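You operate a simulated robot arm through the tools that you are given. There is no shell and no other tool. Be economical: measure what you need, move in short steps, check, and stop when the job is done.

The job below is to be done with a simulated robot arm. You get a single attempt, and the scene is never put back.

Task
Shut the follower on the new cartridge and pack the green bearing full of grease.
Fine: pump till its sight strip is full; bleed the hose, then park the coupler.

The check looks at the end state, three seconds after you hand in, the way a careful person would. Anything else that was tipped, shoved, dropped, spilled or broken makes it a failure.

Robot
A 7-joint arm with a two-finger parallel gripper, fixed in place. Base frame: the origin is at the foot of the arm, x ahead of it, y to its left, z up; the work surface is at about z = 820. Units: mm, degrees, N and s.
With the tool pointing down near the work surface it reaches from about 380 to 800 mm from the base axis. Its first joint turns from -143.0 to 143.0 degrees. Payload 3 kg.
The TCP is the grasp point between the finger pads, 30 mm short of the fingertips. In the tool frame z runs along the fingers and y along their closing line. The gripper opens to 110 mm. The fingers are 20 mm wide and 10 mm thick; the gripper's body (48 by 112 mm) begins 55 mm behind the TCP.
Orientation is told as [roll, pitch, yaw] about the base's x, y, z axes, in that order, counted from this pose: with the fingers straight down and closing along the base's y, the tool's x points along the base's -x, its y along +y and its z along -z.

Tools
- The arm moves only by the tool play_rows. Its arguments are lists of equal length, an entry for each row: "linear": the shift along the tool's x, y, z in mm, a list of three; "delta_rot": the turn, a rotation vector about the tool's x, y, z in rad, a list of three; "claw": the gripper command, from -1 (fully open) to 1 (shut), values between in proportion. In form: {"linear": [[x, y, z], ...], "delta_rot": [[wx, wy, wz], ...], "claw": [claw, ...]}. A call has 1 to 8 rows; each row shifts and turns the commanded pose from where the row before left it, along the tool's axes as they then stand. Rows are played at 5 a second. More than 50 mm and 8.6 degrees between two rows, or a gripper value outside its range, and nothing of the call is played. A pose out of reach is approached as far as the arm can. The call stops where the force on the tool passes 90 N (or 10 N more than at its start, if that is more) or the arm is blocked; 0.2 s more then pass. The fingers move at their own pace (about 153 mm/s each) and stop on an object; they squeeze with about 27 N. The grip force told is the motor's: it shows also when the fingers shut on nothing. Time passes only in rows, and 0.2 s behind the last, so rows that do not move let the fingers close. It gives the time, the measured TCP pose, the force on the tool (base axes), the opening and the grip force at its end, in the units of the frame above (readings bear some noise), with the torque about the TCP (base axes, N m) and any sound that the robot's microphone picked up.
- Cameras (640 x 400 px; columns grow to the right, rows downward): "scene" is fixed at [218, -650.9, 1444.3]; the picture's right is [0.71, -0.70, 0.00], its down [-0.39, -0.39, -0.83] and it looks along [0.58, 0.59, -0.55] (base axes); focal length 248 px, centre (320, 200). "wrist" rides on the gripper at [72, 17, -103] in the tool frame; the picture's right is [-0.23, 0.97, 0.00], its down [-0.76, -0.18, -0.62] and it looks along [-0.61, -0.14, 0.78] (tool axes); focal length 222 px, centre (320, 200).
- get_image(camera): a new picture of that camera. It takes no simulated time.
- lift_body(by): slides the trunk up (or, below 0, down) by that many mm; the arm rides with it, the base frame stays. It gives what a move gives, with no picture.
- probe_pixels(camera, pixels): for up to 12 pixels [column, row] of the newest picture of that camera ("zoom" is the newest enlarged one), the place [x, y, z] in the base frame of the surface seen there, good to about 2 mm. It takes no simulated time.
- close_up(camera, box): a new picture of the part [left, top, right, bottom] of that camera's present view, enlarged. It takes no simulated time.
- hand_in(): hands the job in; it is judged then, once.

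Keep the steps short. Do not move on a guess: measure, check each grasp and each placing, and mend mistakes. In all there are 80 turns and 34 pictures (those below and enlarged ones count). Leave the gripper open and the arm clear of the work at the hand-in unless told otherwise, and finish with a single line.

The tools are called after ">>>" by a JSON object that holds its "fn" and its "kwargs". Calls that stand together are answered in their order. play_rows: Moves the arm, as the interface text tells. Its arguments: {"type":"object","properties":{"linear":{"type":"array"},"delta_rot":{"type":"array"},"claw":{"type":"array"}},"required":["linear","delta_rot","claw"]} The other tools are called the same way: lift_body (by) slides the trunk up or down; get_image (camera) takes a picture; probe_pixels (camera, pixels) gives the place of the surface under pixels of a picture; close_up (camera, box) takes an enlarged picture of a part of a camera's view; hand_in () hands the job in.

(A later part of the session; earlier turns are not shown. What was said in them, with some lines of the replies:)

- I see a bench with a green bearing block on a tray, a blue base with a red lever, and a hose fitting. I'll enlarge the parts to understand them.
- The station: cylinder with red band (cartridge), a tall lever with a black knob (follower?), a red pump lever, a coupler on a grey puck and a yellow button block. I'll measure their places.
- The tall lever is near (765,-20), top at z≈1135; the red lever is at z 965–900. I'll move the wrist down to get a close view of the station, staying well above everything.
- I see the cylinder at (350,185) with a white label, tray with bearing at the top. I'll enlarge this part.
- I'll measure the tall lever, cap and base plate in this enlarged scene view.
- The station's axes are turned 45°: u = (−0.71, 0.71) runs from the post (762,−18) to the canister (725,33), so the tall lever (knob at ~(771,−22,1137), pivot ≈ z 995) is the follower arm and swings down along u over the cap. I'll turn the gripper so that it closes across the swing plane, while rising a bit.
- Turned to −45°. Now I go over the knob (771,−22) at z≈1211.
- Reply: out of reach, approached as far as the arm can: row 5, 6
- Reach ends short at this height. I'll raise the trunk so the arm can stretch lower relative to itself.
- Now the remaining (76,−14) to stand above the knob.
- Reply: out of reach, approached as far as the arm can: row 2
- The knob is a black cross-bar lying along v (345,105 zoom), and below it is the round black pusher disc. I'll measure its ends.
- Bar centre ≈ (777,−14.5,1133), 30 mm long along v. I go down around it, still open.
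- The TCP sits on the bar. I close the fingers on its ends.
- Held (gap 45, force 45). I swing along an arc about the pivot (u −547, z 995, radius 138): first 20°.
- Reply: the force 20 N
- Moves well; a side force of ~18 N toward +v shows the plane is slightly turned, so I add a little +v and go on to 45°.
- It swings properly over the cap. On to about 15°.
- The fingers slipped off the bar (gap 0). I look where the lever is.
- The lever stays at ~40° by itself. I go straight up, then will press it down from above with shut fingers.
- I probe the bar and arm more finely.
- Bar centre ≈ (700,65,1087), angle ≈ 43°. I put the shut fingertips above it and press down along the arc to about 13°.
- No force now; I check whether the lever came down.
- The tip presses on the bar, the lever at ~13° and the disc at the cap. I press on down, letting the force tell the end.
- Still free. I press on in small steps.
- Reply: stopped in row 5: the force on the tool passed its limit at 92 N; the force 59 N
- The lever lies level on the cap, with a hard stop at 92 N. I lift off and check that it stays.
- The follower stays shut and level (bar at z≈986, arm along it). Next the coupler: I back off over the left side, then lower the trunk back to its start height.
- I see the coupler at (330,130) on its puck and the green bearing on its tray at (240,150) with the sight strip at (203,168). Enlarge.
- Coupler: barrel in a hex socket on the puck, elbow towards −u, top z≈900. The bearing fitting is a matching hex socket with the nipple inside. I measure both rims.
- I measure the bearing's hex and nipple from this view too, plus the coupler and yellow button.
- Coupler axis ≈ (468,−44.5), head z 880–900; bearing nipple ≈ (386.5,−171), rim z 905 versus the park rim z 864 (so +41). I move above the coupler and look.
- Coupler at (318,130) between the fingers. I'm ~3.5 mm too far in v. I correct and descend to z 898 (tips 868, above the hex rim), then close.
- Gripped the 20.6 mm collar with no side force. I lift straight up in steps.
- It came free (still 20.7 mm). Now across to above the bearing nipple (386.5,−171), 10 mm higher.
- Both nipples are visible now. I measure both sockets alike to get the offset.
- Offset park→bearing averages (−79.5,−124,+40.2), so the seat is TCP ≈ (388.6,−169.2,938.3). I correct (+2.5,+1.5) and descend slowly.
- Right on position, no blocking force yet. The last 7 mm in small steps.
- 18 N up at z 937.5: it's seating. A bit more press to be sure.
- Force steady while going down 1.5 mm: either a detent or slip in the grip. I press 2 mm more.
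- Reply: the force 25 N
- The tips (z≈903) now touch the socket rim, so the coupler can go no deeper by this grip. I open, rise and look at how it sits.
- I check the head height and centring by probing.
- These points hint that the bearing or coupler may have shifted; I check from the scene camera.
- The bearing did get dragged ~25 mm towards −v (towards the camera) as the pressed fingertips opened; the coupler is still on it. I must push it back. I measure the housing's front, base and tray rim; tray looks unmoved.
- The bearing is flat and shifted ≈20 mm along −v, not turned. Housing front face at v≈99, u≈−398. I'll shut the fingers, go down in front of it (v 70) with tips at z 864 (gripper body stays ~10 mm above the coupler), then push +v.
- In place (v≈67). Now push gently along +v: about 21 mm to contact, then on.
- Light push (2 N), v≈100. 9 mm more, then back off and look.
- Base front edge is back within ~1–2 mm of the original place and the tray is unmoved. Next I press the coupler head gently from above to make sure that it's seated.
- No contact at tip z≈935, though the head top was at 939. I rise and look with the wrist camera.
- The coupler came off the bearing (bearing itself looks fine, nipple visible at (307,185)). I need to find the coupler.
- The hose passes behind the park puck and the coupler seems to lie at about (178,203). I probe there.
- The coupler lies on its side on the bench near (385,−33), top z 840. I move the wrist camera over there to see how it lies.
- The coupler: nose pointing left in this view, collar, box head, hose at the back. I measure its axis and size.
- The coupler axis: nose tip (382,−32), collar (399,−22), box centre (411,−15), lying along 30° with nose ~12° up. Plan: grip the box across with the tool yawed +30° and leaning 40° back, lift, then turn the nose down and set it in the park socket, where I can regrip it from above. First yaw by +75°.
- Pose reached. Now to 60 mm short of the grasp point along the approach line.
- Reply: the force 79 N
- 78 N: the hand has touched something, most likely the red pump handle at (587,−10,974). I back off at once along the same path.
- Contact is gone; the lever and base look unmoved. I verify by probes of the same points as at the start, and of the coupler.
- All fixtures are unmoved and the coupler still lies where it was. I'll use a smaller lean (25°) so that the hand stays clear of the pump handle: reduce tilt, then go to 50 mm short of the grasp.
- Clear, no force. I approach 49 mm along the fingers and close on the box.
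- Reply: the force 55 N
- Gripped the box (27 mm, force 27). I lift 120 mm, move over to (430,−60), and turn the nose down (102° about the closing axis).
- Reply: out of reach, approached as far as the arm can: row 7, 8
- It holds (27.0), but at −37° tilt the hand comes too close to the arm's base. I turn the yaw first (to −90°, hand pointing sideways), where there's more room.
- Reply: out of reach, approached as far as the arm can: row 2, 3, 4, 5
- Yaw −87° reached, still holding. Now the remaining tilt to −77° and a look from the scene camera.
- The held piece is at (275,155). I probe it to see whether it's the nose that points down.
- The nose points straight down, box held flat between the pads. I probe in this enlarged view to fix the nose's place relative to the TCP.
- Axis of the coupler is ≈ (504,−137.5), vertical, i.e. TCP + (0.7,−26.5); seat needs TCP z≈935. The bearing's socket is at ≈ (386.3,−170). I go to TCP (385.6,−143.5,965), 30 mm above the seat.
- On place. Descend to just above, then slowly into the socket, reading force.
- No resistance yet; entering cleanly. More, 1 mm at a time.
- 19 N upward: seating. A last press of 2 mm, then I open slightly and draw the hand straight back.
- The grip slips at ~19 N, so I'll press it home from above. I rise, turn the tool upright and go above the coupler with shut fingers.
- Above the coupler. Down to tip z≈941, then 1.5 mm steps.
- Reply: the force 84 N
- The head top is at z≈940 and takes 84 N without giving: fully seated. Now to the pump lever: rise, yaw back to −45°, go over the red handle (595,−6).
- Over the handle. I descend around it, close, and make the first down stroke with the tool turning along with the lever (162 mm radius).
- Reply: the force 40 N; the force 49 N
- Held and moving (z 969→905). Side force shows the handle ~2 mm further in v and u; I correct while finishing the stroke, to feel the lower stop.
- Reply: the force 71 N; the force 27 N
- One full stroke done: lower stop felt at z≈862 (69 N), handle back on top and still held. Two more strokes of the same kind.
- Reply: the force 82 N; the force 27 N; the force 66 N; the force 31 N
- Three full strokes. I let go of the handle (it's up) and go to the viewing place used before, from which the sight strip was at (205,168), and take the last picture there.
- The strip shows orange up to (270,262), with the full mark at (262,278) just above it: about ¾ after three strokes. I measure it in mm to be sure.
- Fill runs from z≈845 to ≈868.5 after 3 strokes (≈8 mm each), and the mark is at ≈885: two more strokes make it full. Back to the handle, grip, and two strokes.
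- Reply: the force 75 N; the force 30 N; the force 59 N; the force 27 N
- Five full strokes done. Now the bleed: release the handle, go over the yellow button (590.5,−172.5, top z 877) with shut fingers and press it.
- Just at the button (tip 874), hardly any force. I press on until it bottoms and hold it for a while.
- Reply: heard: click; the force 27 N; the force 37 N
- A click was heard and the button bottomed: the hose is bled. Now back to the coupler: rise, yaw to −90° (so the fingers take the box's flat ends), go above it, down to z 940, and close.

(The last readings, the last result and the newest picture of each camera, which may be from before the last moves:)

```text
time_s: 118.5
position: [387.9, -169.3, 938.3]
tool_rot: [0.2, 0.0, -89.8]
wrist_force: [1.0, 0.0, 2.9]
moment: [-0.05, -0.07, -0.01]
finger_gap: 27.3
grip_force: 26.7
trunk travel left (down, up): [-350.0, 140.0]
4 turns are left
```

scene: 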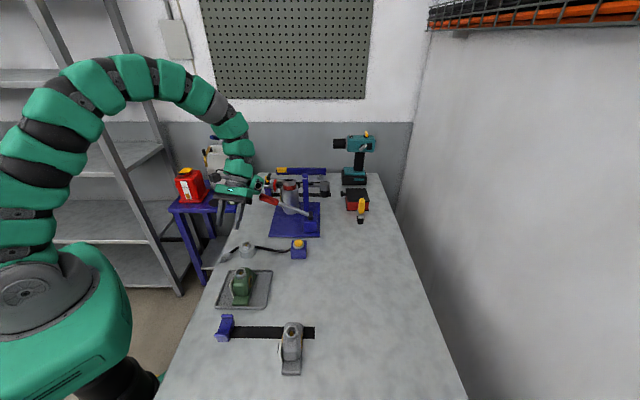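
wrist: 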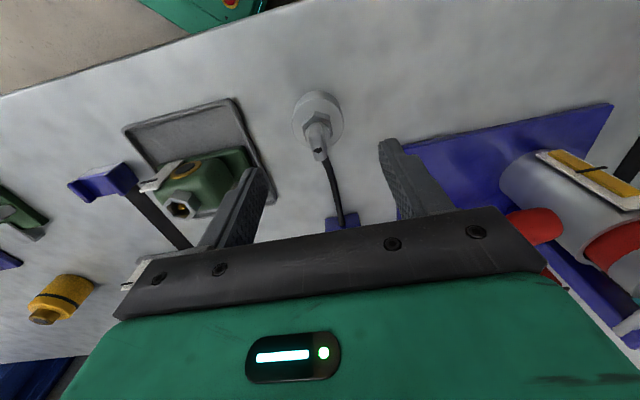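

Gripped the box squarely (27.3 mm). I lift it off, carry it over the park socket (Δ = +80.3, +124.8) and come down to 15 mm above the seat.

>>> {"fn": "play_rows", "kwargs": {"linear": [[0, 0, -4], [0, 0, -6], [0, 0, -15], [0, 0, -25], [0, 0, -25], [0, 0, 0]], "delta_rot": [[0, 0, 0], [0, 0, 0], [0, 0, 0], [0, 0, 0], [0, 0, 0], [0, 0, 0]], "claw": [1, 1, 1, 1, 1, 1]}}

>>> {"fn": "play_rows", "kwargs": {"linear": [[31.2, 20.1, 0], [31.2, 20.1, 0], [31.2, 20.1, 0], [31.2, 20, 0], [0, 0, 0]], "delta_rot": [[0, 0, 0], [0, 0, 0], [0, 0, 0], [0, 0, 0], [0, 0, 0]], "claw": [1, 1, 1, 1, 1]}}

>>> {"fn": "play_rows", "kwargs": {"linear": [[0, 0, 35], [0, 0, 35], [0, 0, 30], [0, 0, 0], [0, 0, 0]], "delta_rot": [[0, 0, 0], [0, 0, 0], [0, 0, 0], [0, 0, 0], [0, 0, 0]], "claw": [1, 1, 1, 1, 1]}}

```text
time_s: 119.9
position: [390.0, -169.7, 1014.6]
tool_rot: [0.2, 0.0, -89.8]
wrist_force: [0.0, 0.0, -0.6]
moment: [0.0, 0.0, 0.0]
finger_gap: 27.4
grip_force: 26.8
trunk travel left (down, up): [-350.0, 140.0]
```

```text
time_s: 121.1
position: [466.6, -44.0, 1015.3]
tool_rot: [0.2, 0.0, -89.7]
wrist_force: [0.3, -0.1, 0.0]
moment: [0.02, 0.01, 0.02]
finger_gap: 27.4
grip_force: 26.9
trunk travel left (down, up): [-350.0, 140.0]
```

```text
time_s: 122.3
position: [464.3, -44.5, 918.7]
tool_rot: [0.1, 0.0, -89.8]
wrist_force: [-0.7, 0.2, -0.5]
moment: [0.02, 0.0, -0.01]
finger_gap: 27.3
grip_force: 26.8
trunk travel left (down, up): [-350.0, 140.0]
3 turns are left
```

Held, ~20 mm above the seat; x reads about 3 mm low though readings are noisy. I shift 1 mm and take several readings to average before inserting.

>>> {"fn": "play_rows", "kwargs": {"linear": [[0, 1, 5]], "delta_rot": [[0, 0, 0]], "claw": [1]}}

>>> {"fn": "play_rows", "kwargs": {"linear": [[0, 0, 0]], "delta_rot": [[0, 0, 0]], "claw": [1]}}

>>> {"fn": "play_rows", "kwargs": {"linear": [[0, 0, 0]], "delta_rot": [[0, 0, 0]], "claw": [1]}}

>>> {"fn": "play_rows", "kwargs": {"linear": [[0, 0, 0]], "delta_rot": [[0, 0, 0]], "claw": [1]}}

>>> {"fn": "play_rows", "kwargs": {"linear": [[0, 0, 0]], "delta_rot": [[0, 0, 0]], "claw": [1]}}

>>> {"fn": "play_rows", "kwargs": {"linear": [[0, 0, 0]], "delta_rot": [[0, 0, 0]], "claw": [1]}}

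```text
time_s: 122.7
position: [465.5, -44.5, 911.9]
tool_rot: [0.2, 0.0, -89.9]
wrist_force: [-1.0, 0.4, -0.8]
moment: [0.03, 0.01, -0.01]
finger_gap: 27.3
grip_force: 26.4
trunk travel left (down, up): [-350.0, 140.0]
```

```text
time_s: 123.1
position: [465.7, -44.2, 913.2]
tool_rot: [0.2, 0.0, -89.9]
wrist_force: [0.0, -0.4, -0.1]
moment: [0.01, 0.0, -0.01]
finger_gap: 27.3
grip_force: 26.6
trunk travel left (down, up): [-350.0, 140.0]
```

```text
time_s: 123.5
position: [465.9, -43.7, 911.5]
tool_rot: [0.2, 0.0, -89.8]
wrist_force: [0.1, 0.7, -0.5]
moment: [0.03, -0.01, -0.01]
finger_gap: 27.2
grip_force: 27.0
trunk travel left (down, up): [-350.0, 140.0]
```

```text
time_s: 123.9
position: [466.4, -44.9, 912.4]
tool_rot: [0.2, 0.0, -89.8]
wrist_force: [-0.9, 0.5, 0.2]
moment: [-0.01, 0.03, -0.02]
finger_gap: 27.3
grip_force: 27.5
trunk travel left (down, up): [-350.0, 140.0]
```

```text
time_s: 124.3
position: [464.6, -44.4, 912.8]
tool_rot: [0.2, 0.0, -89.8]
wrist_force: [-0.2, -0.7, -1.1]
moment: [-0.01, -0.01, 0.0]
finger_gap: 27.3
grip_force: 27.1
trunk travel left (down, up): [-350.0, 140.0]
```

```text
time_s: 124.7
position: [465.1, -44.7, 912.6]
tool_rot: [0.2, 0.0, -89.8]
wrist_force: [-0.6, 0.2, -1.4]
moment: [-0.01, 0.0, 0.0]
finger_gap: 27.3
grip_force: 27.4
trunk travel left (down, up): [-350.0, 140.0]
2 turns are left
```

Mean is (465.5,−44.4,912.4); the park axis is (468.2,−44.9), so I shift +2.2 in x and +0.4 in y. Then I insert gently to TCP z≈896.5 (tips stay above the rim), open softly, and rise clear with the gripper open.

>>> {"fn": "play_rows", "kwargs": {"linear": [[0.4, 2.2, 0], [0, 0, 5], [0, 0, 4], [0, 0, 3], [0, 0, 2], [0, 0, 1], [0, 0, 1], [0, 0, 0]], "delta_rot": [[0, 0, 0], [0, 0, 0], [0, 0, 0], [0, 0, 0], [0, 0, 0], [0, 0, 0], [0, 0, 0], [0, 0, 0]], "claw": [1, 1, 1, 1, 1, 1, 1, 1]}}

>>> {"fn": "play_rows", "kwargs": {"linear": [[0, 0, 0], [0, 0, 0], [0, 0, 0], [0, 0, 0], [0, 0, -10], [0, 0, -20], [0, 0, -40], [0, 0, -40]], "delta_rot": [[0, 0, 0], [0, 0, 0], [0, 0, 0], [0, 0, 0], [0, 0, 0], [0, 0, 0], [0, 0, 0], [0, 0, 0]], "claw": [1, 0.4, 0.2, 0.1, 0.1, 0.1, 0.1, 0]}}

>>> {"fn": "play_rows", "kwargs": {"linear": [[0, 0, -40], [0, 0, -40], [0, 0, -40], [0, 0, 0]], "delta_rot": [[0, 0, 0], [0, 0, 0], [0, 0, 0], [0, 0, 0]], "claw": [-0.5, -1, -1, -1]}}

```text
time_s: 126.5
position: [469.0, -44.9, 894.0]
tool_rot: [0.3, 0.1, -89.8]
wrist_force: [2.8, 4.7, 19.3]
moment: [0.17, -0.15, 0.02]
finger_gap: 27.7
grip_force: 26.7
trunk travel left (down, up): [-350.0, 140.0]
```

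```text
time_s: 128.3
position: [471.3, -45.0, 1004.0]
tool_rot: [0.2, 0.0, -89.9]
wrist_force: [-0.5, 0.3, 0.4]
moment: [0.03, -0.01, 0.03]
finger_gap: 54.9
grip_force: 0.1
trunk travel left (down, up): [-350.0, 140.0]
```

```text
time_s: 129.3
position: [471.8, -44.4, 1121.1]
tool_rot: [0.2, -0.1, -89.8]
wrist_force: [0.3, -0.2, 0.2]
moment: [-0.02, -0.04, -0.01]
finger_gap: 110.2
grip_force: 0.0
trunk travel left (down, up): [-350.0, 140.0]
1 turns are left
```

The coupler seated with 19 N at the park height, as it did on the bearing. The gripper is open and clear, so I hand in.

>>> {"fn": "hand_in", "kwargs": {}}

```text
The job is handed in.
```

I handed in with the follower shut, five pump strokes given, the hose bled (click heard) and the coupler back in its park socket, but the full strip and the parking were judged from measurements, not seen; along the way I dragged the green bearing about 20 mm and pushed it back to within about 2 mm, the coupler came off once and lay on the bench, and the hand bumped something, probably the pump handle, at 78 N with nothing found moved.
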